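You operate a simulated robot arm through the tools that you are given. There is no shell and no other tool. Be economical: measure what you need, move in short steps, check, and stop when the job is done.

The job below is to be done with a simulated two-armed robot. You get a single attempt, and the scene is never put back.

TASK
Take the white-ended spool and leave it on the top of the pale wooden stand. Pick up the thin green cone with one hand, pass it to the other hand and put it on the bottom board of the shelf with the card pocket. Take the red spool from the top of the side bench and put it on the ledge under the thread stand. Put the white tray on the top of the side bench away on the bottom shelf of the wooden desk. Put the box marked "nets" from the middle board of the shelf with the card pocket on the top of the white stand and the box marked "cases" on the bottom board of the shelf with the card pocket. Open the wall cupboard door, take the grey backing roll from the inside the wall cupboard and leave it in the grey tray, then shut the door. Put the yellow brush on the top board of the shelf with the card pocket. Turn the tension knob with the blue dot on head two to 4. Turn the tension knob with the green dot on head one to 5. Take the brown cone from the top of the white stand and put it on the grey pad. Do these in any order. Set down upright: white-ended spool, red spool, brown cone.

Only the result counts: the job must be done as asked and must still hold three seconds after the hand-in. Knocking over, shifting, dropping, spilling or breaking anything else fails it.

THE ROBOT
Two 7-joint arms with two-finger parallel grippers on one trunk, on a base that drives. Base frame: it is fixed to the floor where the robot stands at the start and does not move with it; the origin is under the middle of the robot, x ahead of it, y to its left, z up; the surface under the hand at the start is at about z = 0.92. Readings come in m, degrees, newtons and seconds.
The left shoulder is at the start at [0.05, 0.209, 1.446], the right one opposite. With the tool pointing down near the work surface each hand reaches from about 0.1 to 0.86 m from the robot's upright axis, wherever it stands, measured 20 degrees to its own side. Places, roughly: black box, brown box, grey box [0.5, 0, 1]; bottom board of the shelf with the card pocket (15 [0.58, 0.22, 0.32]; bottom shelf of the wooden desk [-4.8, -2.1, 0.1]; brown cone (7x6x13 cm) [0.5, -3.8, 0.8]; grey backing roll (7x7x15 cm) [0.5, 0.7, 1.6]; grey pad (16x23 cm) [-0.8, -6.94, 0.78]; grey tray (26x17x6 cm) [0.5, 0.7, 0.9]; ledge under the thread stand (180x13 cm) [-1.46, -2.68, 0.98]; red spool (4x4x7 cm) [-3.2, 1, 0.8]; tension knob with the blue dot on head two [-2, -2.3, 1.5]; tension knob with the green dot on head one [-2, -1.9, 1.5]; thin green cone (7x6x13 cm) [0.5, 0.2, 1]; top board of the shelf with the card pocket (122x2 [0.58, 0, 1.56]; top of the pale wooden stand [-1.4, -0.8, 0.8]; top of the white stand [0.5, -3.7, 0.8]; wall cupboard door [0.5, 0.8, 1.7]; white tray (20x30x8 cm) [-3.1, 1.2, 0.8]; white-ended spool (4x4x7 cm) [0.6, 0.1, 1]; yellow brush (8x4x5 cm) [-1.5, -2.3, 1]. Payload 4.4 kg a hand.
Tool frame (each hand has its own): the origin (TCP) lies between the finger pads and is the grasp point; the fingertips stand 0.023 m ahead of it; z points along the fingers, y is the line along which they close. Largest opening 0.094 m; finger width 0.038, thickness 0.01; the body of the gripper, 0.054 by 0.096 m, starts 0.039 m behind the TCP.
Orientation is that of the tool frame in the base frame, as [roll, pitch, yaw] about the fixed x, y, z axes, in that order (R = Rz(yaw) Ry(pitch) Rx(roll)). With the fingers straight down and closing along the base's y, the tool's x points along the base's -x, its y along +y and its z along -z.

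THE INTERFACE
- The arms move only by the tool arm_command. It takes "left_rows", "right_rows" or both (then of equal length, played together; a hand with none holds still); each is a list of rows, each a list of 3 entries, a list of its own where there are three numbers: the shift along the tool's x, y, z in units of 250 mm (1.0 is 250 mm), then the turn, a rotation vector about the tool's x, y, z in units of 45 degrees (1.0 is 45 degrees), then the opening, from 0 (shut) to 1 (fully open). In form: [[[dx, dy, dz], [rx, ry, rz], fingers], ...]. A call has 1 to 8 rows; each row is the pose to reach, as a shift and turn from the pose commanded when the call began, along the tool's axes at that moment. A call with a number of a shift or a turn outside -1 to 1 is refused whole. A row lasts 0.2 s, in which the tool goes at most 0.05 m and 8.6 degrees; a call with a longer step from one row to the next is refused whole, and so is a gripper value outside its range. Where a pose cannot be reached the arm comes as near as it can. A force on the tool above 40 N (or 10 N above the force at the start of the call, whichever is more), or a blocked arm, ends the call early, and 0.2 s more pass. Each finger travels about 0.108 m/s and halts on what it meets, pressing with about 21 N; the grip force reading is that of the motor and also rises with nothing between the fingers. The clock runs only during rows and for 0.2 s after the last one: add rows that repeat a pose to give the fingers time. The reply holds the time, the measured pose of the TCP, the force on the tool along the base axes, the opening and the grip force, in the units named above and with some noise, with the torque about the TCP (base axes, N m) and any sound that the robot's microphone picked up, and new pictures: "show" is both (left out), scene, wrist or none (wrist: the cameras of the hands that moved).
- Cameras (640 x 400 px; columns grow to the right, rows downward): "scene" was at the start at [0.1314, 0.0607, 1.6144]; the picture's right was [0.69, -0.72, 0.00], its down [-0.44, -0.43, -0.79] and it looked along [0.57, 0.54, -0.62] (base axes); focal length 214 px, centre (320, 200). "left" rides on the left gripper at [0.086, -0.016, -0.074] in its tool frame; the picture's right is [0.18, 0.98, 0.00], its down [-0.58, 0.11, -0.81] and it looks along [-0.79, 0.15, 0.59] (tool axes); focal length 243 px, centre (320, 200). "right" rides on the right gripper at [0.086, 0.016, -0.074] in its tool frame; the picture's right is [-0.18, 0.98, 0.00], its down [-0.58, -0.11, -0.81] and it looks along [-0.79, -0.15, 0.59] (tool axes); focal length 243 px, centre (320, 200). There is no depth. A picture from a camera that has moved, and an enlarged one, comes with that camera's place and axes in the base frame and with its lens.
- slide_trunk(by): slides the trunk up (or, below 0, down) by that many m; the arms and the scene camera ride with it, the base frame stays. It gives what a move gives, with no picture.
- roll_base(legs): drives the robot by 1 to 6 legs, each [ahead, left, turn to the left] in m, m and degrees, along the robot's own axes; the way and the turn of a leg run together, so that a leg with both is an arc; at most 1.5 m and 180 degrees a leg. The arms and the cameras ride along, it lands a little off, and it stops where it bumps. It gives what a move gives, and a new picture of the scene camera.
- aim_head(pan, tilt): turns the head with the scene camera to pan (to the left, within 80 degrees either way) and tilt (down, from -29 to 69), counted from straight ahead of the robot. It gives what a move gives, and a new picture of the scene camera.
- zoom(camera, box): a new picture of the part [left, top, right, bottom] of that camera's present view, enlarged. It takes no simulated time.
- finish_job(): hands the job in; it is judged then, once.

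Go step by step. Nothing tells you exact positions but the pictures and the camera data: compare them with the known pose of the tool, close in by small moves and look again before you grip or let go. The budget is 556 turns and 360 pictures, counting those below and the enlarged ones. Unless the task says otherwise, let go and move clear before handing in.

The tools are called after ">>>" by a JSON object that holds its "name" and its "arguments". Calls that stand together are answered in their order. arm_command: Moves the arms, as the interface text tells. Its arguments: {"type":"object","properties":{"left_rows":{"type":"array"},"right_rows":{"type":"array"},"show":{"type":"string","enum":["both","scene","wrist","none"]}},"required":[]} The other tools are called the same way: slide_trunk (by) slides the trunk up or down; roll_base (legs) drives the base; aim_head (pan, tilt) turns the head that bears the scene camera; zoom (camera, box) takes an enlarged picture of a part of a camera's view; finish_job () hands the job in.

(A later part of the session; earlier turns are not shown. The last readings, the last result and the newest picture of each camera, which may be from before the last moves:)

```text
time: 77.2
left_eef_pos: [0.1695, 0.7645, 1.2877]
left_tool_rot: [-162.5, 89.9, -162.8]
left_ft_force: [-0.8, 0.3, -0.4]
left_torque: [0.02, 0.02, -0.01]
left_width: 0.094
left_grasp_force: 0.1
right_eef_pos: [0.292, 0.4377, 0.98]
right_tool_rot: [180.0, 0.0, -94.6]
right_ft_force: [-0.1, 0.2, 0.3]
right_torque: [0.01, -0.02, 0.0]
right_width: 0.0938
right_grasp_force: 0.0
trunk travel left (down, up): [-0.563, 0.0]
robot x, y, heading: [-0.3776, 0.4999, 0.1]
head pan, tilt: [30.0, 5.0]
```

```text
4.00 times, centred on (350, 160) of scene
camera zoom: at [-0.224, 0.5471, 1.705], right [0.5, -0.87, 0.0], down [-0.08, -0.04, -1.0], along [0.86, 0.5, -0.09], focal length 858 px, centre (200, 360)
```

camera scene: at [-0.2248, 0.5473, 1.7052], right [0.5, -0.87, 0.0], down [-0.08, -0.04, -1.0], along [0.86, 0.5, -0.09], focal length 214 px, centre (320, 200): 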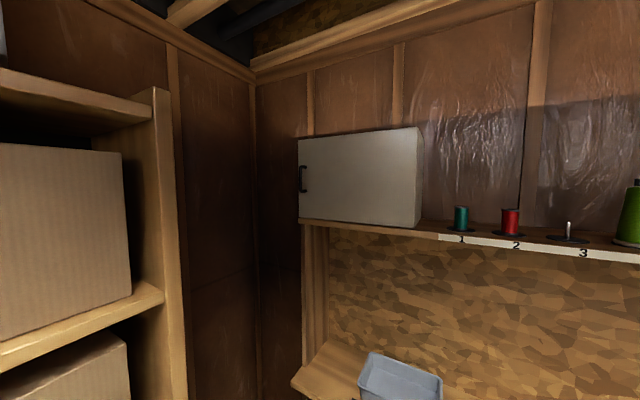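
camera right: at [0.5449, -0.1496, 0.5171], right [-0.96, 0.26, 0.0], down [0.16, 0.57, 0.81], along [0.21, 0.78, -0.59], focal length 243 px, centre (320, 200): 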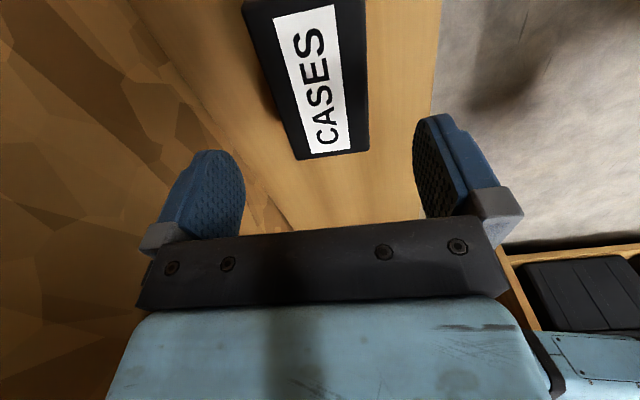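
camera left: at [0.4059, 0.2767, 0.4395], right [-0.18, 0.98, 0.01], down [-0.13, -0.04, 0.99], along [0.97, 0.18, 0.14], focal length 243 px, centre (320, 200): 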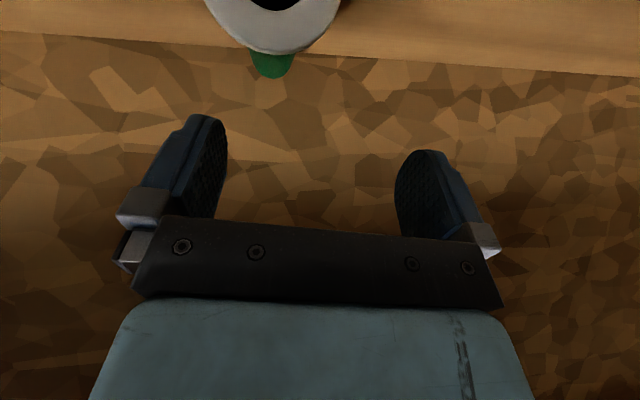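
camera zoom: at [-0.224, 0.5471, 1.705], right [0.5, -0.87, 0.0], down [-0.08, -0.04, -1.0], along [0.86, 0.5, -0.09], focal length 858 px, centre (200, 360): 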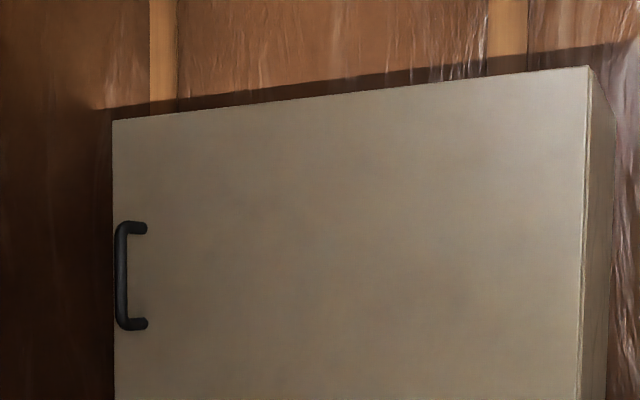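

Handle bar about (0.428, 1.01, 1.71). I approach it in two moves.

>>> {"name": "arm_command", "arguments": {"left_rows": [[[-0.16, 0, 0], [0, 0, 0], 1], [[-0.32, 0.1, 0], [0, 0, 0], 1], [[-0.48, 0.2, 0], [0, 0, 0], 1], [[-0.64, 0.3, 0], [0, 0, 0], 1], [[-0.8, 0.4, 0], [0, 0, 0], 1], [[-0.92, 0.5, 0], [0, 0, 0], 1], [[-1, 0.6, 0], [0, 0, 0], 1]], "show": "none"}}

>>> {"name": "arm_command", "arguments": {"left_rows": [[[-0.14, 0.07, 0.08], [0, 0, 0], 1], [[-0.28, 0.14, 0.16], [0, 0, 0], 1], [[-0.42, 0.21, 0.24], [0, 0, 0], 1], [[-0.56, 0.28, 0.32], [0, 0, 0], 1], [[-0.69, 0.35, 0.4], [0, 0, 0], 1], [[-0.69, 0.39, 0.48], [0, 0, 0], 1]], "show": "both"}}

```text
time: 78.8
left_eef_pos: [0.1699, 0.9164, 1.5375]
left_tool_rot: [-120.1, 89.8, -120.2]
left_ft_force: [1.3, 0.6, 0.0]
left_torque: [-0.01, -0.02, 0.01]
left_width: 0.0943
left_grasp_force: 0.0
right_eef_pos: [0.2919, 0.438, 0.9816]
right_tool_rot: [-180.0, 0.0, -94.4]
right_ft_force: [-0.2, -0.3, -0.7]
right_torque: [0.01, 0.01, 0.05]
right_width: 0.094
right_grasp_force: 0.1
trunk travel left (down, up): [-0.563, 0.0]
robot x, y, heading: [-0.375, 0.5022, -0.1]
head pan, tilt: [30.0, 5.0]
```

```text
time: 80.4
left_eef_pos: [0.2772, 0.981, 1.7246]
left_tool_rot: [66.4, 89.1, 65.9]
left_ft_force: [-0.3, 0.1, 0.6]
left_torque: [-0.03, -0.01, 0.01]
left_width: 0.0942
left_grasp_force: 0.1
right_eef_pos: [0.2812, 0.4236, 0.9893]
right_tool_rot: [-179.4, 1.0, -94.5]
right_ft_force: [0.2, 0.0, 0.3]
right_torque: [0.01, -0.01, 0.04]
right_width: 0.0943
right_grasp_force: 0.2
trunk travel left (down, up): [-0.563, 0.0]
robot x, y, heading: [-0.3739, 0.4968, 0.3]
head pan, tilt: [30.0, 5.0]
stopped in row 6 (left hand): the arm was blocked; the commanded pose is now the measured one
camera scene: at [-0.241, 0.5214, 1.7087], right [0.5, -0.87, -0.01], down [-0.07, -0.03, -1.0], along [0.86, 0.5, -0.07], focal length 214 px, centre (320, 200)
camera left: at [0.2025, 0.9668, 1.6359], right [0.01, 0.99, -0.17], down [-0.81, 0.11, 0.58], along [0.59, 0.13, 0.8], focal length 243 px, centre (320, 200)
```

scene: 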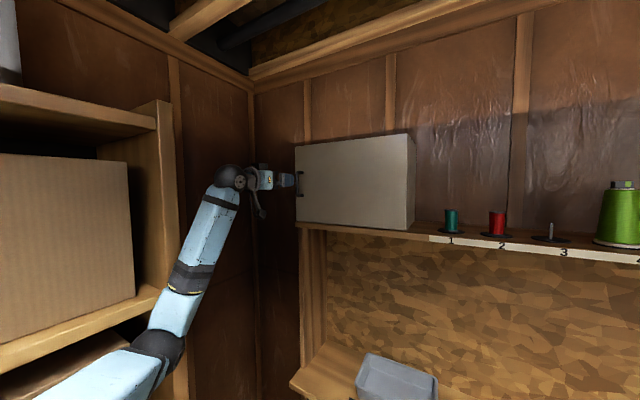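
left: 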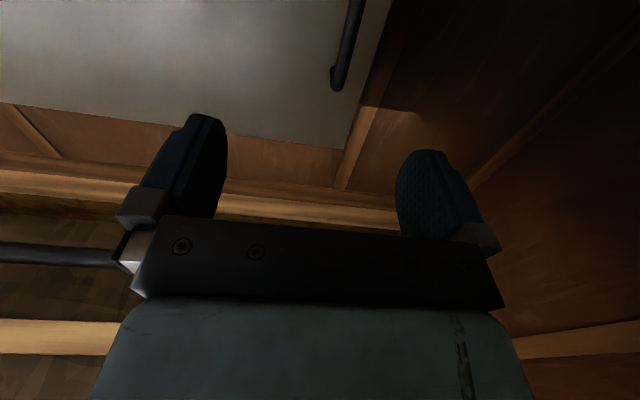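

The left elbow seems to have touched the left shelving unit; the robot leaned a little. I back the hand off to relieve it.

>>> {"name": "arm_command", "arguments": {"left_rows": [[[0.05, -0.1, -0.1], [0, 0, 0], 1], [[0.1, -0.2, -0.2], [0, 0, 0], 1], [[0.2, -0.3, -0.3], [0, 0, 0], 1], [[0.3, -0.4, -0.3], [0, 0, 0], 1], [[0.4, -0.5, -0.3], [0, 0, 0], 1]], "show": "scene"}}

>>> {"name": "aim_head", "arguments": {"pan": 70, "tilt": 15}}

```text
time: 81.6
left_eef_pos: [0.2177, 0.8879, 1.6057]
left_tool_rot: [-159.1, 89.5, -159.2]
left_ft_force: [0.4, -0.3, -0.6]
left_torque: [0.01, 0.0, -0.02]
left_width: 0.094
left_grasp_force: 0.0
right_eef_pos: [0.2918, 0.4402, 0.9797]
right_tool_rot: [179.8, -0.1, -94.4]
right_ft_force: [0.9, 0.0, -0.3]
right_torque: [0.0, -0.01, -0.02]
right_width: 0.0942
right_grasp_force: 0.0
trunk travel left (down, up): [-0.563, 0.0]
robot x, y, heading: [-0.375, 0.5027, 0.0]
head pan, tilt: [30.0, 5.0]
camera scene: at [-0.2228, 0.5488, 1.7044], right [0.5, -0.87, 0.0], down [-0.08, -0.04, -1.0], along [0.86, 0.5, -0.09], focal length 214 px, centre (320, 200)
```

scene: 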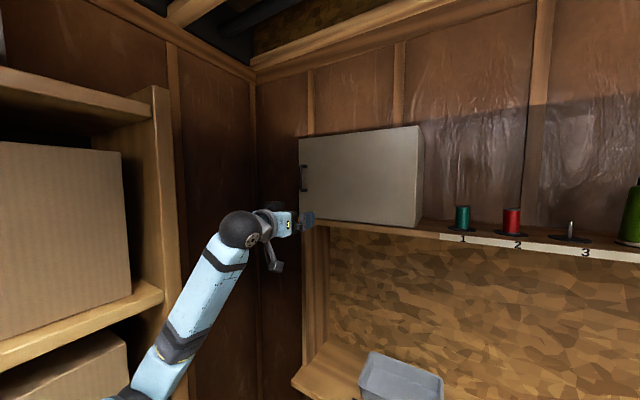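

```text
time: 82.7
left_eef_pos: [0.2151, 0.8856, 1.6092]
left_tool_rot: [-150.9, 89.7, -151.1]
left_ft_force: [0.7, 0.1, 0.1]
left_torque: [0.0, 0.0, -0.01]
left_width: 0.0941
left_grasp_force: 0.1
right_eef_pos: [0.2908, 0.4376, 0.9819]
right_tool_rot: [179.9, 0.0, -94.4]
right_ft_force: [0.4, 0.9, 0.1]
right_torque: [0.0, 0.01, -0.02]
right_width: 0.094
right_grasp_force: 0.1
trunk travel left (down, up): [-0.563, 0.0]
robot x, y, heading: [-0.3765, 0.5003, 0.0]
head pan, tilt: [70.0, 15.0]
camera scene: at [-0.2725, 0.5885, 1.6889], right [0.94, -0.34, 0.0], down [-0.09, -0.24, -0.97], along [0.33, 0.91, -0.26], focal length 214 px, centre (320, 200)
```

scene: 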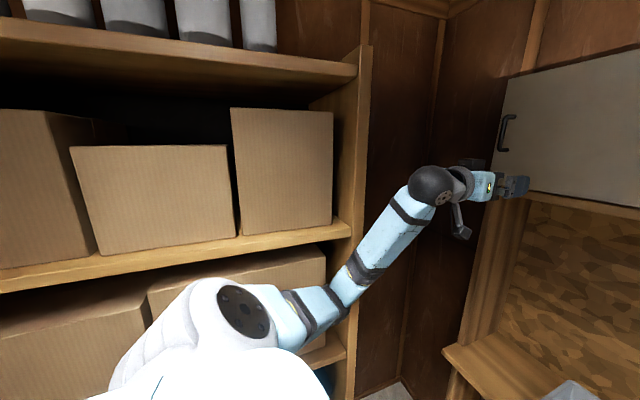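

Nothing moved. I tuck the right hand back and up, then move the base right/forward with a left turn so the left arm reaches diagonally, away from the unit.

>>> {"name": "arm_command", "arguments": {"right_rows": [[[0, 0.13, -0.1], [0, 0, 0], 1], [[0, 0.26, -0.2], [0, 0, 0], 1], [[0, 0.39, -0.3], [0, 0, 0], 1], [[0, 0.52, -0.4], [0, 0, 0], 1], [[0, 0.65, -0.5], [0, 0, 0], 1], [[0, 0.78, -0.6], [0, 0, 0], 1]], "show": "none"}}

>>> {"name": "roll_base", "arguments": {"legs": [[0.14, -0.12, 20]]}}

```text
time: 84.1
left_eef_pos: [0.2133, 0.8845, 1.6086]
left_tool_rot: [-147.4, 89.8, -147.7]
left_ft_force: [-0.1, -0.1, 0.1]
left_torque: [0.02, 0.02, -0.02]
left_width: 0.094
left_grasp_force: 0.0
right_eef_pos: [0.0942, 0.4513, 1.1314]
right_tool_rot: [180.0, 0.0, -94.6]
right_ft_force: [0.2, 0.1, -0.3]
right_torque: [0.01, -0.04, 0.0]
right_width: 0.0939
right_grasp_force: 0.1
trunk travel left (down, up): [-0.563, 0.0]
robot x, y, heading: [-0.3748, 0.4969, -0.6]
head pan, tilt: [70.0, 15.0]
```

```text
time: 85.8
left_eef_pos: [0.2026, 0.9676, 1.609]
left_tool_rot: [-146.2, 89.8, -126.4]
left_ft_force: [0.3, -0.2, -0.1]
left_torque: [-0.02, -0.02, 0.02]
left_width: 0.0939
left_grasp_force: 0.0
right_eef_pos: [0.2395, 0.5197, 1.1319]
right_tool_rot: [179.9, -0.1, -74.5]
right_ft_force: [-0.2, 0.3, -0.2]
right_torque: [-0.01, 0.02, -0.02]
right_width: 0.0939
right_grasp_force: 0.1
trunk travel left (down, up): [-0.563, 0.0]
robot x, y, heading: [-0.2186, 0.4029, 19.9]
head pan, tilt: [70.0, 15.0]
camera scene: at [-0.1537, 0.5221, 1.689], right [1.0, 0.0, 0.0], down [0.0, -0.26, -0.97], along [0.0, 0.97, -0.26], focal length 214 px, centre (320, 200)
```

scene: 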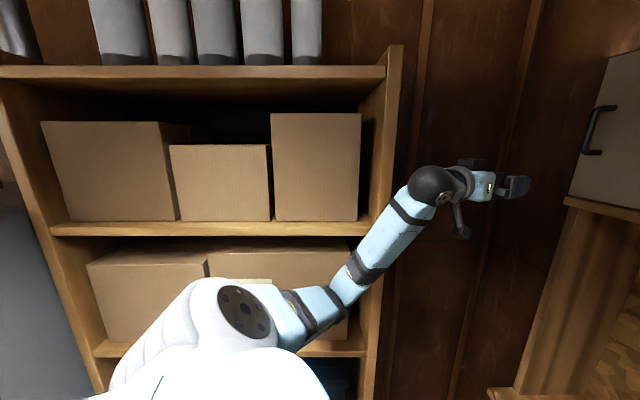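

Another sight line confirms the bar at about (0.432, 1.01, 1.713). I move to 8 cm short of it.

>>> {"name": "arm_command", "arguments": {"left_rows": [[[-0.1, -0.04, 0.1], [0, 0, 0], 1], [[-0.2, -0.08, 0.23], [0, 0, 0], 1], [[-0.3, -0.11, 0.35], [0, 0, 0], 1], [[-0.412, -0.152, 0.47], [0, 0, 0], 1], [[-0.412, -0.152, 0.592], [0, 0, 0], 1]], "show": "wrist"}}

>>> {"name": "aim_head", "arguments": {"pan": 35, "tilt": 5}}

```text
time: 87.0
left_eef_pos: [0.3579, 0.9825, 1.7099]
left_tool_rot: [-156.7, 89.7, -136.9]
left_ft_force: [0.4, 0.2, 0.1]
left_torque: [0.0, 0.02, 0.01]
left_width: 0.094
left_grasp_force: 0.0
right_eef_pos: [0.2408, 0.5206, 1.1307]
right_tool_rot: [179.8, -0.1, -74.5]
right_ft_force: [0.0, 0.2, 1.0]
right_torque: [0.05, 0.05, 0.01]
right_width: 0.0941
right_grasp_force: 0.1
trunk travel left (down, up): [-0.563, 0.0]
robot x, y, heading: [-0.2179, 0.4061, 20.1]
head pan, tilt: [70.0, 15.0]
camera left: at [0.2932, 0.942, 1.624], right [-0.33, 0.92, -0.19], down [-0.79, -0.17, 0.58], along [0.51, 0.34, 0.79], focal length 243 px, centre (320, 200)
```

left: 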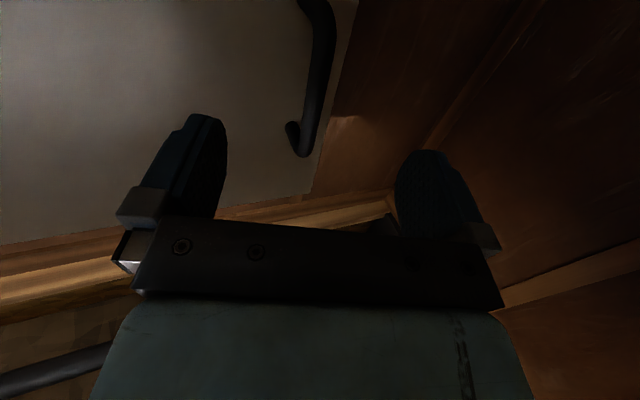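

```text
time: 88.0
left_eef_pos: [0.3566, 0.982, 1.7111]
left_tool_rot: [-153.5, 89.7, -133.9]
left_ft_force: [-0.3, 0.0, -0.3]
left_torque: [0.0, -0.01, 0.02]
left_width: 0.0941
left_grasp_force: 0.1
right_eef_pos: [0.2406, 0.5207, 1.1315]
right_tool_rot: [180.0, 0.1, -74.4]
right_ft_force: [-0.2, 0.3, -0.2]
right_torque: [-0.02, 0.01, -0.02]
right_width: 0.0941
right_grasp_force: 0.1
trunk travel left (down, up): [-0.563, 0.0]
robot x, y, heading: [-0.2189, 0.403, 20.2]
head pan, tilt: [35.0, 5.0]
camera scene: at [-0.1002, 0.5037, 1.7051], right [0.82, -0.57, 0.0], down [-0.05, -0.07, -1.0], along [0.57, 0.82, -0.09], focal length 214 px, centre (320, 200)
```

scene: 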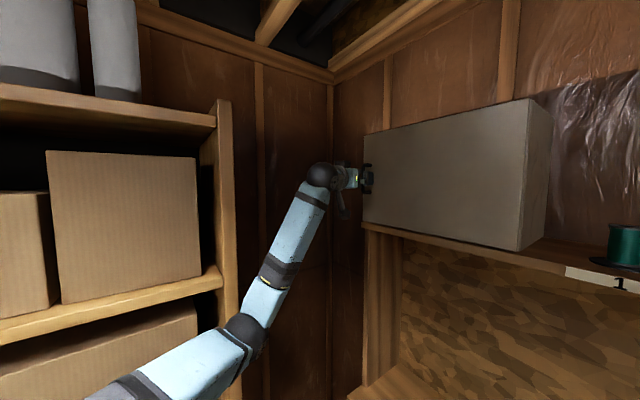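

The bar is on the approach line. I advance 7.6 cm and close.

>>> {"name": "arm_command", "arguments": {"left_rows": [[[0, -0.006, 0.15], [0, 0, 0], 1], [[0, -0.01, 0.304], [0, 0, 0], 1], [[0, -0.01, 0.304], [0, 0, 0], 0.6], [[0, -0.01, 0.304], [0, 0, 0], 0.3], [[0, -0.01, 0.304], [0, 0, 0], 0.05], [[0, -0.01, 0.304], [0, 0, 0], 0.05]], "show": "wrist"}}

```text
time: 88.6
left_eef_pos: [0.4139, 1.0012, 1.7144]
left_tool_rot: [-175.4, 89.7, -156.2]
left_ft_force: [-1.2, -0.3, 0.6]
left_torque: [-0.02, 0.05, 0.04]
left_width: 0.0561
left_grasp_force: 0.0
right_eef_pos: [0.2374, 0.5201, 1.1327]
right_tool_rot: [-179.8, 0.1, -74.5]
right_ft_force: [-0.5, 0.3, 0.3]
right_torque: [0.04, -0.04, -0.01]
right_width: 0.094
right_grasp_force: 0.0
trunk travel left (down, up): [-0.563, 0.0]
robot x, y, heading: [-0.2162, 0.4049, 20.1]
head pan, tilt: [35.0, 5.0]
stopped in row 3 (left hand): the force on the tool passed its limit at 194 N (the readings are from after the stop); the commanded pose is now the measured one
camera left: at [0.3491, 0.9594, 1.628], right [-0.33, 0.93, -0.18], down [-0.8, -0.16, 0.58], along [0.51, 0.34, 0.79], focal length 243 px, centre (320, 200)
```

left: 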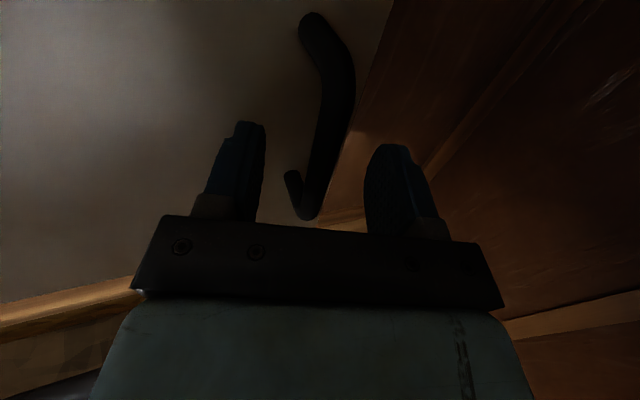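

The fingertips touched the door: it is a bit nearer than thought. The bar lies between the fingers; I back off slightly and close.

>>> {"name": "arm_command", "arguments": {"left_rows": [[[0, 0, -0.02], [0, 0, 0], 0.6], [[0, 0, -0.02], [0, 0, 0], 0.3], [[0, 0, -0.02], [0, 0, 0], 0.05], [[0, 0, -0.02], [0, 0, 0], 0.05], [[0, 0, -0.02], [0, 0, 0], 0.05]], "show": "both"}}

>>> {"name": "zoom", "arguments": {"camera": "scene", "box": [300, 120, 460, 220]}}

```text
time: 89.8
left_eef_pos: [0.412, 0.9983, 1.7135]
left_tool_rot: [166.1, 89.6, -174.5]
left_ft_force: [-8.5, -6.7, -3.1]
left_torque: [0.85, 0.15, -0.01]
left_width: 0.0115
left_grasp_force: 45.0
right_eef_pos: [0.2392, 0.5199, 1.1325]
right_tool_rot: [-179.9, 0.0, -74.6]
right_ft_force: [0.0, -0.4, 0.0]
right_torque: [0.01, -0.01, 0.01]
right_width: 0.0943
right_grasp_force: 0.0
trunk travel left (down, up): [-0.563, 0.0]
robot x, y, heading: [-0.2155, 0.4057, 20.1]
head pan, tilt: [35.0, 5.0]
camera scene: at [-0.1029, 0.5022, 1.7054], right [0.82, -0.57, 0.0], down [-0.05, -0.07, -1.0], along [0.57, 0.82, -0.09], focal length 214 px, centre (320, 200)
camera left: at [0.3467, 0.9576, 1.6267], right [-0.33, 0.93, -0.18], down [-0.79, -0.16, 0.59], along [0.51, 0.34, 0.79], focal length 243 px, centre (320, 200)
```

scene: 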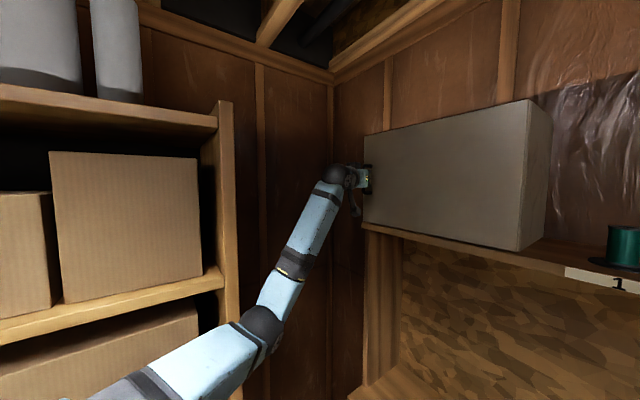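
left: 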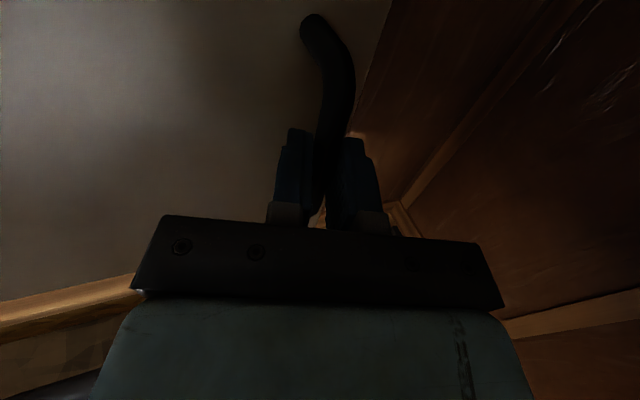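

```text
4.00 times, centred on (380, 170) of scene
camera zoom: at [-0.1029, 0.5022, 1.7054], right [0.82, -0.57, 0.0], down [-0.05, -0.07, -1.0], along [0.57, 0.82, -0.09], focal length 858 px, centre (80, 320)
```

zoom: 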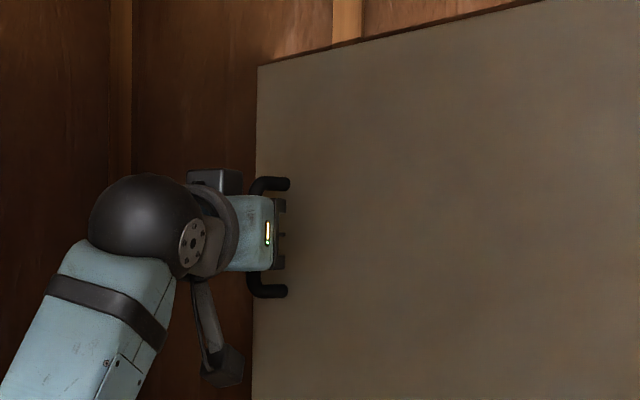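

The handle is gripped. I pull along an arc around the hinge at about (0.45, 0.625).

>>> {"name": "arm_command", "arguments": {"left_rows": [[[0, 0.017, -0.09], [-0.047, 0, 0], 0.05], [[0, 0.034, -0.18], [-0.093, 0, 0], 0.05], [[0, 0.042, -0.27], [-0.14, 0, 0], 0.05], [[0, 0.046, -0.363], [-0.187, 0, 0], 0.05], [[0, 0.035, -0.546], [-0.28, 0, 0], 0.05], [[0, 0.002, -0.726], [-0.373, 0, 0], 0.05], [[0, -0.052, -0.901], [-0.467, 0, 0], 0.05]], "show": "scene"}}

```text
time: 91.4
left_eef_pos: [0.2059, 0.9094, 1.7127]
left_tool_rot: [157.2, 89.4, -162.4]
left_ft_force: [0.3, -2.1, 3.3]
left_torque: [-0.38, -0.05, -0.21]
left_width: 0.0116
left_grasp_force: 44.7
right_eef_pos: [0.2408, 0.5196, 1.1318]
right_tool_rot: [-180.0, 0.0, -74.5]
right_ft_force: [0.0, 0.5, 0.2]
right_torque: [-0.02, 0.01, 0.03]
right_width: 0.0939
right_grasp_force: 0.2
trunk travel left (down, up): [-0.563, 0.0]
robot x, y, heading: [-0.218, 0.4042, 20.0]
head pan, tilt: [35.0, 5.0]
camera scene: at [-0.1011, 0.5025, 1.7051], right [0.82, -0.57, 0.0], down [-0.05, -0.07, -1.0], along [0.57, 0.82, -0.09], focal length 214 px, centre (320, 200)
```

scene: 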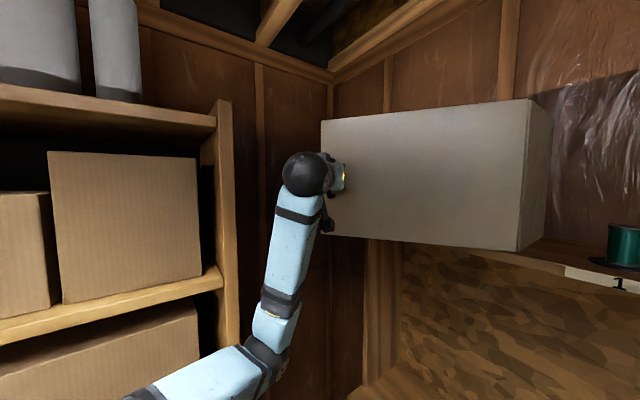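

The door swings easily (35° open). Now I keep the grip and swing the whole base around the hinge, keeping the arm away from the head.

>>> {"name": "roll_base", "arguments": {"legs": [[-0.0054, -0.184, 15]]}}

```text
time: 93.7
left_eef_pos: [0.1412, 0.8379, 1.7134]
left_tool_rot: [158.4, 89.5, -146.2]
left_ft_force: [0.0, 0.5, -1.4]
left_torque: [-0.59, 0.14, 0.03]
left_width: 0.0114
left_grasp_force: 44.9
right_eef_pos: [0.2759, 0.4699, 1.1307]
right_tool_rot: [179.9, -0.2, -59.6]
right_ft_force: [0.5, 0.7, -0.3]
right_torque: [0.0, 0.02, -0.01]
right_width: 0.094
right_grasp_force: 0.1
trunk travel left (down, up): [-0.563, 0.0]
robot x, y, heading: [-0.1379, 0.2405, 35.1]
head pan, tilt: [35.0, 5.0]
camera scene: at [-0.0493, 0.365, 1.7051], right [0.94, -0.34, 0.0], down [-0.03, -0.08, -1.0], along [0.34, 0.94, -0.09], focal length 214 px, centre (320, 200)
```

scene: 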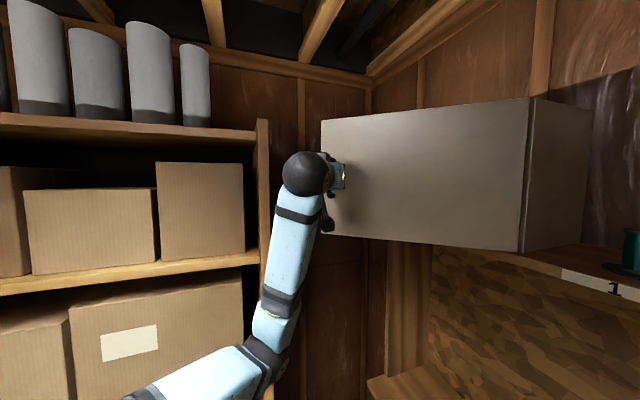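

No strain at all. One more 15° leg.

>>> {"name": "roll_base", "arguments": {"legs": [[-0.0054, -0.184, 15]]}}

```text
time: 96.0
left_eef_pos: [0.0963, 0.7505, 1.712]
left_tool_rot: [156.6, 89.5, -132.9]
left_ft_force: [1.2, -0.1, -2.3]
left_torque: [-0.32, -0.13, 0.01]
left_width: 0.0117
left_grasp_force: 44.7
right_eef_pos: [0.3228, 0.43, 1.1317]
right_tool_rot: [179.8, 0.0, -44.4]
right_ft_force: [0.5, -0.1, -0.6]
right_torque: [0.02, 0.03, 0.01]
right_width: 0.0943
right_grasp_force: 0.1
trunk travel left (down, up): [-0.563, 0.0]
robot x, y, heading: [-0.0198, 0.0994, 50.2]
head pan, tilt: [35.0, 5.0]
camera scene: at [0.0363, 0.2439, 1.7051], right [1.0, -0.08, 0.0], down [-0.01, -0.09, -1.0], along [0.08, 0.99, -0.09], focal length 214 px, centre (320, 200)
```

scene: 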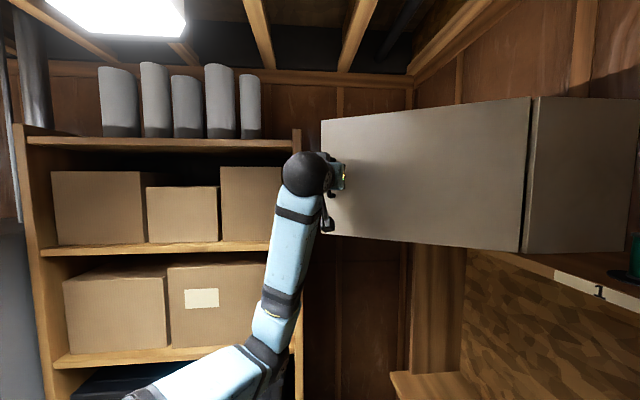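

Door is about 65° open. I release the handle and back off, then drive round to push it further from inside.

>>> {"name": "arm_command", "arguments": {"left_rows": [[[0, 0, 0], [0, 0, 0], 0.4], [[0, 0, 0], [0, 0, 0], 0.8], [[0, 0, 0], [0, 0, 0], 1], [[0, 0, -0.15], [0, 0, 0], 1], [[0, 0, -0.3], [0, 0, 0], 1], [[0, 0, -0.4], [0, 0, 0], 1]], "show": "none"}}

>>> {"name": "roll_base", "arguments": {"legs": [[-0.35, 0, 0], [0, 0, -50], [-0.25, 0, 0], [0, 0.55, 0]]}}

```text
time: 97.3
left_eef_pos: [0.0615, 0.6559, 1.7147]
left_tool_rot: [157.0, 89.5, -132.3]
left_ft_force: [0.6, -0.8, -0.5]
left_torque: [-0.02, -0.02, 0.0]
left_width: 0.0939
left_grasp_force: 0.1
right_eef_pos: [0.3213, 0.4291, 1.1312]
right_tool_rot: [179.9, -0.1, -44.4]
right_ft_force: [-0.7, -0.2, 0.9]
right_torque: [0.01, 0.04, 0.01]
right_width: 0.094
right_grasp_force: 0.0
trunk travel left (down, up): [-0.563, 0.0]
robot x, y, heading: [-0.0193, 0.1018, 50.4]
head pan, tilt: [35.0, 5.0]
```

```text
time: 108.2
left_eef_pos: [-0.0237, 0.675, 1.7144]
left_tool_rot: [155.7, 89.5, 176.9]
left_ft_force: [-0.1, 0.5, 0.3]
left_torque: [0.03, 0.02, -0.01]
left_width: 0.0942
left_grasp_force: 0.1
right_eef_pos: [-0.0273, 0.3306, 1.1311]
right_tool_rot: [179.9, 0.0, -93.8]
right_ft_force: [-0.4, -0.6, 0.2]
right_torque: [-0.02, -0.05, 0.0]
right_width: 0.094
right_grasp_force: 0.1
trunk travel left (down, up): [-0.563, 0.0]
robot x, y, heading: [-0.5006, 0.3725, 0.7]
head pan, tilt: [35.0, 5.0]
camera scene: at [-0.3548, 0.4278, 1.7052], right [0.58, -0.81, 0.0], down [-0.07, -0.05, -1.0], along [0.81, 0.58, -0.09], focal length 214 px, centre (320, 200)
```

scene: 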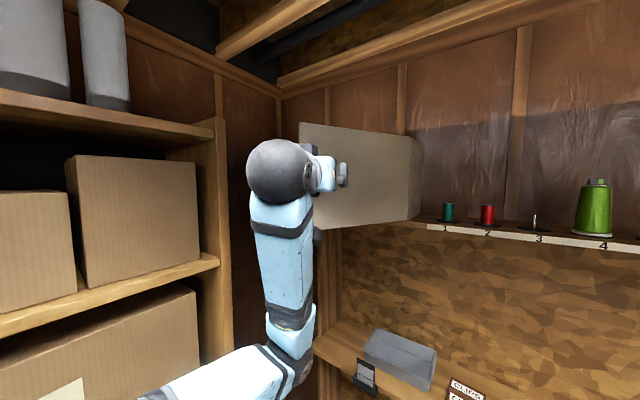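

I close the left fingers and swing the hand round the door's free edge to its inner side.

>>> {"name": "arm_command", "arguments": {"left_rows": [[[0, 0.15, 0], [0, 0, 0], 0.5], [[0, 0.3, 0.02], [0, 0, 0], 0], [[0, 0.47, 0.06], [0, 0, 0], 0], [[0, 0.64, 0.12], [0, 0, 0], 0], [[0, 0.81, 0.18], [0, 0, 0], 0], [[0, 0.976, 0.246], [0, 0, 0], 0]], "show": "scene"}}

```text
time: 109.6
left_eef_pos: [-0.0559, 0.9282, 1.7115]
left_tool_rot: [171.8, 89.6, -167.0]
left_ft_force: [-0.2, 1.0, 0.5]
left_torque: [0.02, -0.04, -0.01]
left_width: 0.0
left_grasp_force: 21.3
right_eef_pos: [-0.0285, 0.3318, 1.1312]
right_tool_rot: [180.0, -0.2, -93.7]
right_ft_force: [0.0, 0.9, -1.2]
right_torque: [-0.05, 0.03, -0.02]
right_width: 0.094
right_grasp_force: 0.1
trunk travel left (down, up): [-0.563, 0.0]
robot x, y, heading: [-0.4977, 0.3755, 0.7]
head pan, tilt: [35.0, 5.0]
camera scene: at [-0.3555, 0.4309, 1.7051], right [0.58, -0.81, 0.0], down [-0.07, -0.05, -1.0], along [0.81, 0.58, -0.09], focal length 214 px, centre (320, 200)
```

scene: 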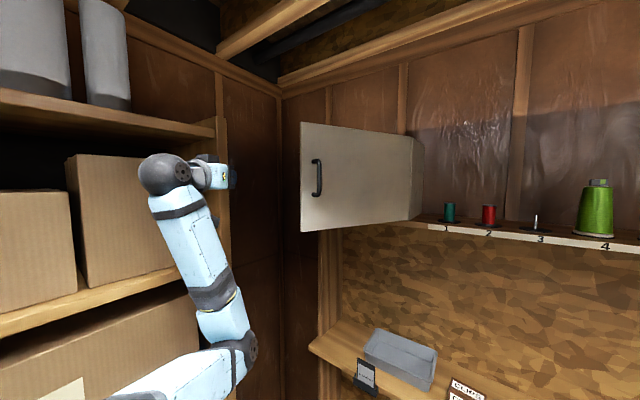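

Clear. Forward past the edge, then push to the right.

>>> {"name": "arm_command", "arguments": {"left_rows": [[[0, -0.05, 0.14], [0, 0, 0], 0], [[0, -0.1, 0.28], [0, 0, 0], 0], [[0, -0.157, 0.43], [0, 0, 0], 0]], "show": "scene"}}

```text
time: 110.4
left_eef_pos: [0.0619, 0.9256, 1.7123]
left_tool_rot: [153.0, 89.5, 174.0]
left_ft_force: [0.2, -1.0, 0.1]
left_torque: [0.02, 0.0, 0.03]
left_width: 0.0
left_grasp_force: 20.6
right_eef_pos: [-0.0262, 0.33, 1.1297]
right_tool_rot: [179.8, 0.0, -93.9]
right_ft_force: [0.2, 0.2, -1.0]
right_torque: [0.02, -0.04, 0.04]
right_width: 0.0942
right_grasp_force: 0.1
trunk travel left (down, up): [-0.563, 0.0]
robot x, y, heading: [-0.4982, 0.3702, 0.5]
head pan, tilt: [35.0, 5.0]
camera scene: at [-0.3536, 0.4274, 1.705], right [0.58, -0.81, 0.0], down [-0.07, -0.05, -1.0], along [0.81, 0.58, -0.09], focal length 214 px, centre (320, 200)
```

scene: 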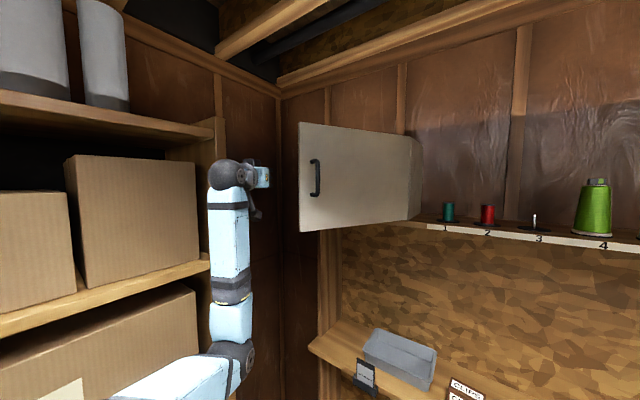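

Now push right.

>>> {"name": "arm_command", "arguments": {"left_rows": [[[0, -0.15, 0.02], [0, 0, 0], 0], [[0, -0.3, -0.02], [0, 0, 0], 0], [[0, -0.46, -0.07], [0, 0, 0], 0], [[0, -0.62, -0.12], [0, 0, 0], 0], [[0, -0.78, -0.18], [0, 0, 0], 0], [[0, -0.94, -0.232], [0, 0, 0], 0]], "show": "scene"}}

```text
time: 111.4
left_eef_pos: [0.0836, 0.7707, 1.7142]
left_tool_rot: [170.1, 89.7, -168.5]
left_ft_force: [-11.3, 3.0, 0.8]
left_torque: [0.02, -0.24, -0.37]
left_width: 0.0002
left_grasp_force: 21.1
right_eef_pos: [-0.0281, 0.3301, 1.1312]
right_tool_rot: [-180.0, 0.0, -93.9]
right_ft_force: [1.2, -0.2, 0.8]
right_torque: [0.01, 0.01, -0.02]
right_width: 0.0938
right_grasp_force: 0.2
trunk travel left (down, up): [-0.563, 0.0]
robot x, y, heading: [-0.4968, 0.3733, 1.0]
head pan, tilt: [35.0, 5.0]
stopped in row 5 (left hand): the force on the tool passed its limit at 46 N (the readings are from after the stop); the commanded pose is now the measured one
camera scene: at [-0.3568, 0.4268, 1.7055], right [0.59, -0.81, 0.0], down [-0.07, -0.05, -1.0], along [0.81, 0.58, -0.09], focal length 214 px, centre (320, 200)
```

scene: 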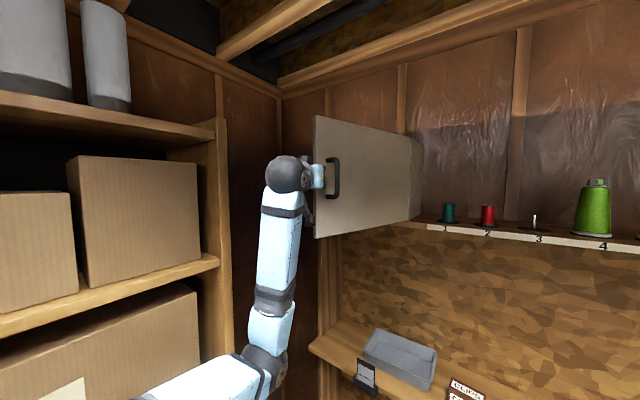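

It moved some; I continue along the door tip's tangent with smaller steps.

>>> {"name": "arm_command", "arguments": {"left_rows": [[[0, -0.08, -0.06], [0, 0, 0], 0], [[0, -0.16, -0.12], [0, 0, 0], 0], [[0, -0.25, -0.18], [0, 0, 0], 0], [[0, -0.33, -0.24], [0, 0, 0], 0], [[0, -0.42, -0.3], [0, 0, 0], 0], [[0, -0.5, -0.36], [0, 0, 0], 0], [[0, -0.58, -0.42], [0, 0, 0], 0], [[0, -0.66, -0.48], [0, 0, 0], 0]], "show": "scene"}}

```text
time: 113.2
left_eef_pos: [0.0321, 0.574, 1.7133]
left_tool_rot: [156.3, 89.7, 177.8]
left_ft_force: [0.3, -0.5, 0.1]
left_torque: [-0.01, 0.0, 0.04]
left_width: 0.0002
left_grasp_force: 20.7
right_eef_pos: [-0.0268, 0.3297, 1.1319]
right_tool_rot: [179.9, 0.0, -93.7]
right_ft_force: [-0.9, 0.5, -0.8]
right_torque: [0.0, 0.01, 0.01]
right_width: 0.0942
right_grasp_force: 0.0
trunk travel left (down, up): [-0.563, 0.0]
robot x, y, heading: [-0.4996, 0.374, 1.0]
head pan, tilt: [35.0, 5.0]
camera scene: at [-0.3552, 0.4263, 1.7052], right [0.58, -0.81, 0.0], down [-0.07, -0.05, -1.0], along [0.81, 0.58, -0.09], focal length 214 px, centre (320, 200)
```

scene: 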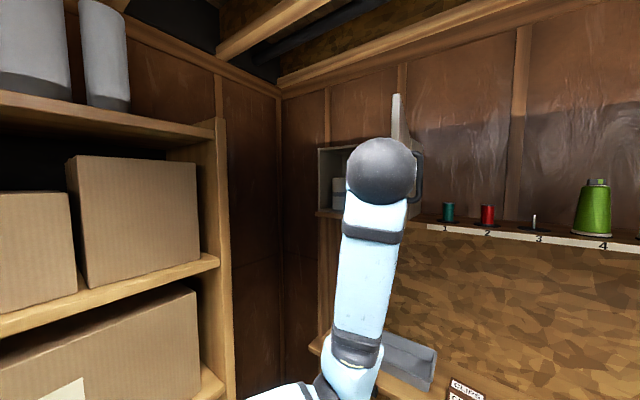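

The door is past 90°. A little more push to open it wider.

>>> {"name": "arm_command", "arguments": {"left_rows": [[[0, -0.1, -0.01], [0, 0, 0], 0], [[0, -0.2, -0.03], [0, 0, 0], 0], [[0, -0.3, -0.05], [0, 0, 0], 0], [[0, -0.4, -0.07], [0, 0, 0], 0]], "show": "none"}}

>>> {"name": "arm_command", "arguments": {"left_rows": [[[0, 0.05, -0.15], [0, 0, 0], 0], [[0, 0.1, -0.3], [0, 0, 0], 0.3], [[0, 0.3, -0.3], [0, 0, 0], 0.6], [[0, 0.5, -0.3], [0, 0, 0], 1], [[0, 0.7, -0.3], [0, 0, 0], 1], [[0, 0.9, -0.3], [0, 0, 0], 1]], "show": "scene"}}

```text
time: 113.9
left_eef_pos: [0.0435, 0.5305, 1.7138]
left_tool_rot: [-139.1, 89.4, -116.9]
left_ft_force: [-8.3, 9.4, -1.1]
left_torque: [0.18, 0.19, 0.1]
left_width: 0.0
left_grasp_force: 20.8
right_eef_pos: [-0.0279, 0.3319, 1.1316]
right_tool_rot: [180.0, -0.2, -93.7]
right_ft_force: [1.3, 0.3, 0.1]
right_torque: [-0.01, -0.01, -0.01]
right_width: 0.0938
right_grasp_force: 0.1
trunk travel left (down, up): [-0.563, 0.0]
robot x, y, heading: [-0.497, 0.3792, 0.9]
head pan, tilt: [35.0, 5.0]
stopped in row 3 (left hand): the force on the tool passed its limit at 42 N (the readings are from after the stop); the commanded pose is now the measured one
```

```text
time: 115.3
left_eef_pos: [-0.1089, 0.7121, 1.7104]
left_tool_rot: [-147.9, 89.5, -125.8]
left_ft_force: [1.0, 1.6, -1.0]
left_torque: [-0.01, -0.06, -0.02]
left_width: 0.0941
left_grasp_force: 0.0
right_eef_pos: [-0.0274, 0.3315, 1.1315]
right_tool_rot: [179.9, -0.2, -93.6]
right_ft_force: [-0.5, 0.7, -0.1]
right_torque: [-0.02, 0.01, -0.01]
right_width: 0.094
right_grasp_force: 0.2
trunk travel left (down, up): [-0.563, 0.0]
robot x, y, heading: [-0.5007, 0.3713, 0.8]
head pan, tilt: [35.0, 5.0]
camera scene: at [-0.3548, 0.4317, 1.7049], right [0.59, -0.81, 0.0], down [-0.07, -0.05, -1.0], along [0.81, 0.58, -0.09], focal length 214 px, centre (320, 200)
```

scene: 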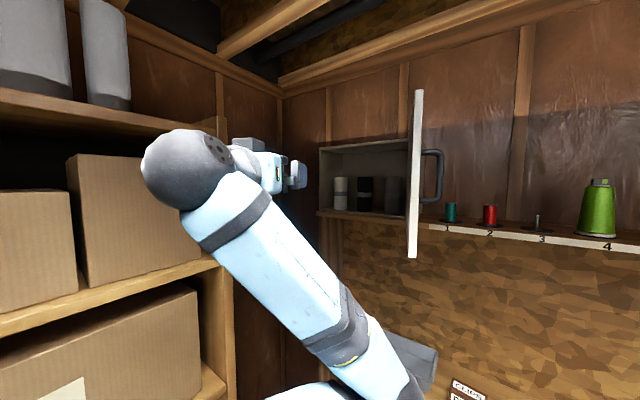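

>>> {"name": "zoom", "arguments": {"camera": "scene", "box": [290, 80, 450, 270]}}

```text
2.11 times, centred on (370, 175) of scene
camera zoom: at [-0.3548, 0.4317, 1.7049], right [0.59, -0.81, 0.0], down [-0.07, -0.05, -1.0], along [0.81, 0.58, -0.09], focal length 452 px, centre (215, 253)
```

zoom: 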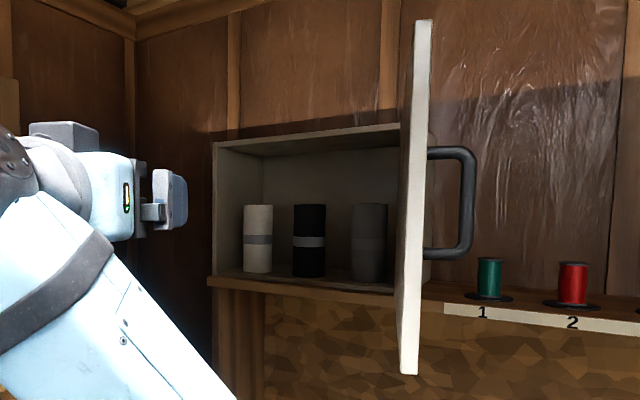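

Inside I see a white, a black and a grey roll; the grey one is at the right, near (0.53, 0.69). I move the base closer and look straight.

>>> {"name": "roll_base", "arguments": {"legs": [[0.19, 0.13, -0.8]]}}

>>> {"name": "aim_head", "arguments": {"pan": 20, "tilt": 5}}

>>> {"name": "zoom", "arguments": {"camera": "scene", "box": [200, 130, 360, 230]}}

```text
time: 117.1
left_eef_pos: [0.0837, 0.8343, 1.7127]
left_tool_rot: [-145.9, 89.6, -124.6]
left_ft_force: [-0.1, -0.4, -0.1]
left_torque: [-0.05, 0.03, 0.01]
left_width: 0.0938
left_grasp_force: 0.0
right_eef_pos: [0.1606, 0.4565, 1.1315]
right_tool_rot: [180.0, -0.1, -94.5]
right_ft_force: [-0.3, 0.2, -0.1]
right_torque: [0.0, 0.02, -0.01]
right_width: 0.0938
right_grasp_force: 0.1
trunk travel left (down, up): [-0.563, 0.0]
robot x, y, heading: [-0.3099, 0.505, 0.3]
head pan, tilt: [35.0, 5.0]
camera scene: at [-0.1662, 0.5578, 1.7053], right [0.57, -0.82, 0.0], down [-0.07, -0.05, -1.0], along [0.82, 0.57, -0.09], focal length 214 px, centre (320, 200)
```

scene: 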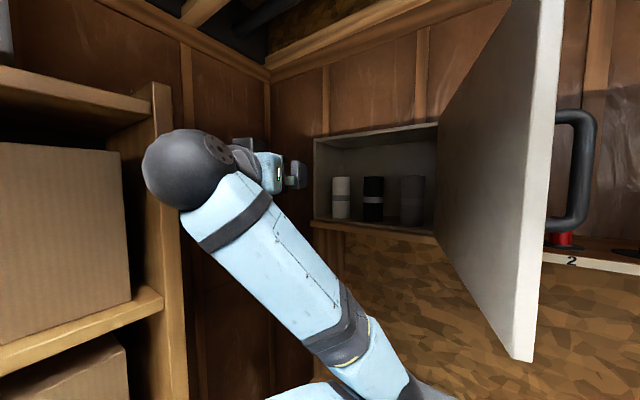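

```text
time: 117.9
left_eef_pos: [0.0854, 0.8356, 1.7114]
left_tool_rot: [-150.3, 89.5, -129.0]
left_ft_force: [-0.3, 1.1, 0.3]
left_torque: [0.01, -0.03, 0.0]
left_width: 0.0938
left_grasp_force: 0.0
right_eef_pos: [0.1621, 0.457, 1.132]
right_tool_rot: [179.8, -0.1, -94.5]
right_ft_force: [0.4, -0.9, 0.5]
right_torque: [-0.01, -0.04, 0.02]
right_width: 0.0941
right_grasp_force: 0.1
trunk travel left (down, up): [-0.563, 0.0]
robot x, y, heading: [-0.309, 0.5013, 0.1]
head pan, tilt: [20.0, 5.0]
camera scene: at [-0.1532, 0.5378, 1.705], right [0.34, -0.94, 0.0], down [-0.08, -0.03, -1.0], along [0.94, 0.34, -0.09], focal length 214 px, centre (320, 200)
```

scene: 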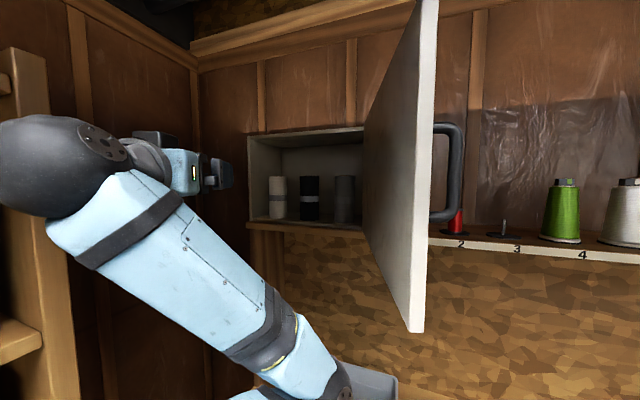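

```text
4.00 times, centred on (280, 180) of scene
camera zoom: at [-0.1532, 0.5378, 1.705], right [0.34, -0.94, 0.0], down [-0.08, -0.03, -1.0], along [0.94, 0.34, -0.09], focal length 858 px, centre (480, 280)
```

zoom: 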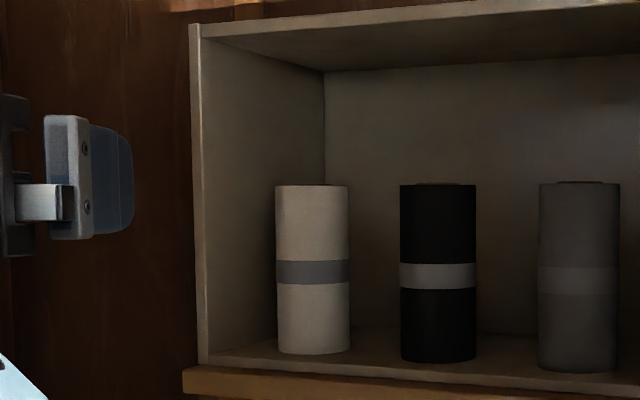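

Grey roll: axis about (0.56, 0.706), from z 1.565 to 1.72. I turn the left hand straight ahead, then tilt it 25° downwards so its camera clears the cupboard floor.

>>> {"name": "arm_command", "arguments": {"left_rows": [[[-0.02, -0.13, 0.09], [0.093, 0, 0], 0.9], [[-0.05, -0.27, 0.18], [0.187, 0, 0], 0.9], [[-0.07, -0.4, 0.27], [0.28, 0, 0], 0.9], [[-0.1, -0.54, 0.36], [0.373, 0, 0], 0.9], [[-0.12, -0.67, 0.45], [0.467, 0, 0], 0.9]], "show": "none"}}

>>> {"name": "arm_command", "arguments": {"left_rows": [[[0, 0, 0], [0, 0.18, 0], 0.9], [[0, 0, 0], [0, 0.37, 0], 0.9], [[0, 0, 0], [0, 0.556, 0], 0.9]], "show": "both"}}

```text
time: 119.1
left_eef_pos: [0.2522, 0.7206, 1.7405]
left_tool_rot: [-131.9, 89.6, -131.6]
left_ft_force: [1.0, -0.5, -0.2]
left_torque: [-0.02, -0.03, 0.03]
left_width: 0.0846
left_grasp_force: 0.1
right_eef_pos: [0.1623, 0.4555, 1.1305]
right_tool_rot: [180.0, -0.1, -94.5]
right_ft_force: [-0.4, -0.1, -0.7]
right_torque: [0.01, 0.02, 0.01]
right_width: 0.0942
right_grasp_force: 0.2
trunk travel left (down, up): [-0.563, 0.0]
robot x, y, heading: [-0.3105, 0.5054, -0.1]
head pan, tilt: [20.0, 5.0]
```

```text
time: 119.9
left_eef_pos: [0.2806, 0.7213, 1.7362]
left_tool_rot: [-179.3, 64.9, -179.1]
left_ft_force: [0.4, -0.1, -1.0]
left_torque: [-0.01, 0.0, 0.02]
left_width: 0.0847
left_grasp_force: 0.0
left hand out of reach, approached as far as the arm can: row 3
right_eef_pos: [0.1618, 0.456, 1.1311]
right_tool_rot: [179.9, 0.0, -94.5]
right_ft_force: [0.4, 0.4, 0.2]
right_torque: [0.02, 0.0, 0.02]
right_width: 0.0941
right_grasp_force: 0.0
trunk travel left (down, up): [-0.563, 0.0]
robot x, y, heading: [-0.3095, 0.504, 0.0]
head pan, tilt: [20.0, 5.0]
camera scene: at [-0.1529, 0.5363, 1.705], right [0.34, -0.94, 0.0], down [-0.08, -0.03, -1.0], along [0.94, 0.34, -0.09], focal length 214 px, centre (320, 200)
camera left: at [0.1767, 0.7038, 1.6894], right [-0.08, 0.98, -0.17], down [-0.48, 0.11, 0.87], along [0.87, 0.16, 0.47], focal length 243 px, centre (320, 200)
```

scene: 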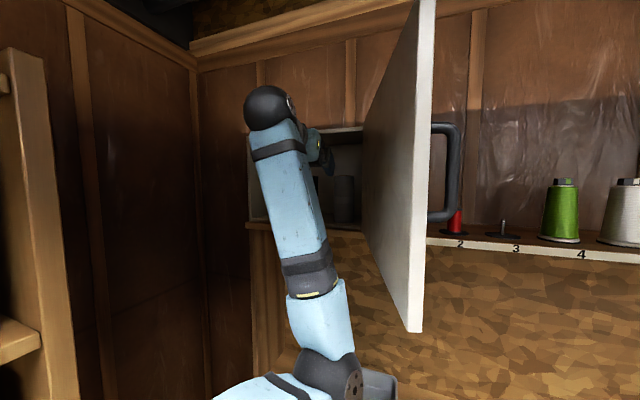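
left: 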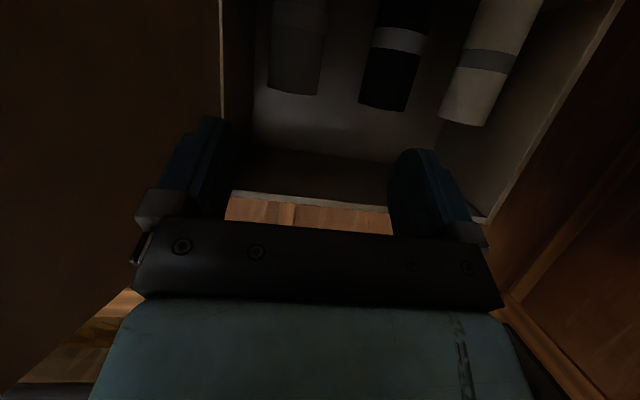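

The wrist view agrees: roll at y ≈ 0.708, top 1.72. I move in to x = 0.42.

>>> {"name": "arm_command", "arguments": {"left_rows": [[[0.0, -0.02, 0.15], [0, 0, 0], 0.9], [[-0.01, -0.04, 0.3], [0, 0, 0], 0.9], [[-0.02, -0.056, 0.45], [0, 0, 0], 0.9], [[-0.032, -0.056, 0.6], [0, 0, 0], 0.9]], "show": "wrist"}}

>>> {"name": "zoom", "arguments": {"camera": "scene", "box": [200, 80, 400, 230]}}

```text
time: 120.9
left_eef_pos: [0.4193, 0.709, 1.6781]
left_tool_rot: [-179.1, 64.7, -178.8]
left_ft_force: [0.3, 1.3, 0.3]
left_torque: [-0.01, -0.01, 0.02]
left_width: 0.0847
left_grasp_force: 0.1
right_eef_pos: [0.1626, 0.4564, 1.1308]
right_tool_rot: [179.9, -0.1, -94.5]
right_ft_force: [0.1, -0.4, -0.5]
right_torque: [-0.04, 0.02, 0.01]
right_width: 0.0939
right_grasp_force: 0.0
trunk travel left (down, up): [-0.563, 0.0]
robot x, y, heading: [-0.3104, 0.5054, 0.2]
head pan, tilt: [20.0, 5.0]
camera left: at [0.3167, 0.691, 1.632], right [-0.08, 0.98, -0.17], down [-0.48, 0.11, 0.87], along [0.87, 0.16, 0.46], focal length 243 px, centre (320, 200)
```

left: 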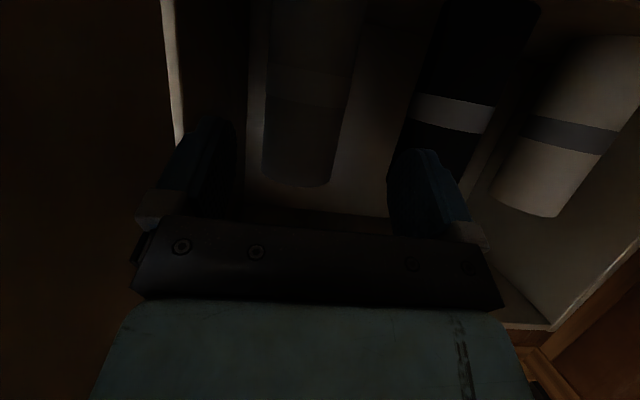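

```text
2.67 times, centred on (300, 155) of scene
camera zoom: at [-0.152, 0.5379, 1.7049], right [0.34, -0.94, 0.0], down [-0.08, -0.03, -1.0], along [0.94, 0.34, -0.09], focal length 572 px, centre (373, 320)
```

zoom: 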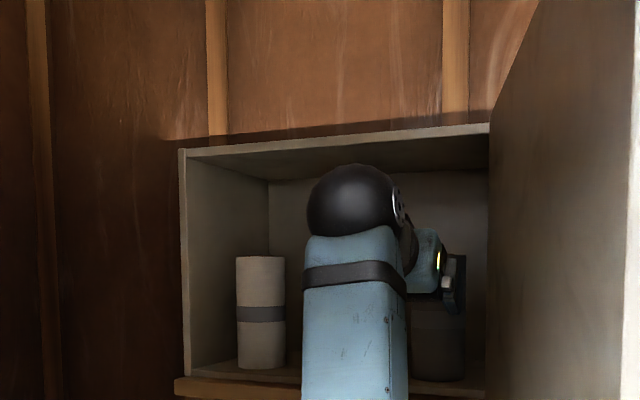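

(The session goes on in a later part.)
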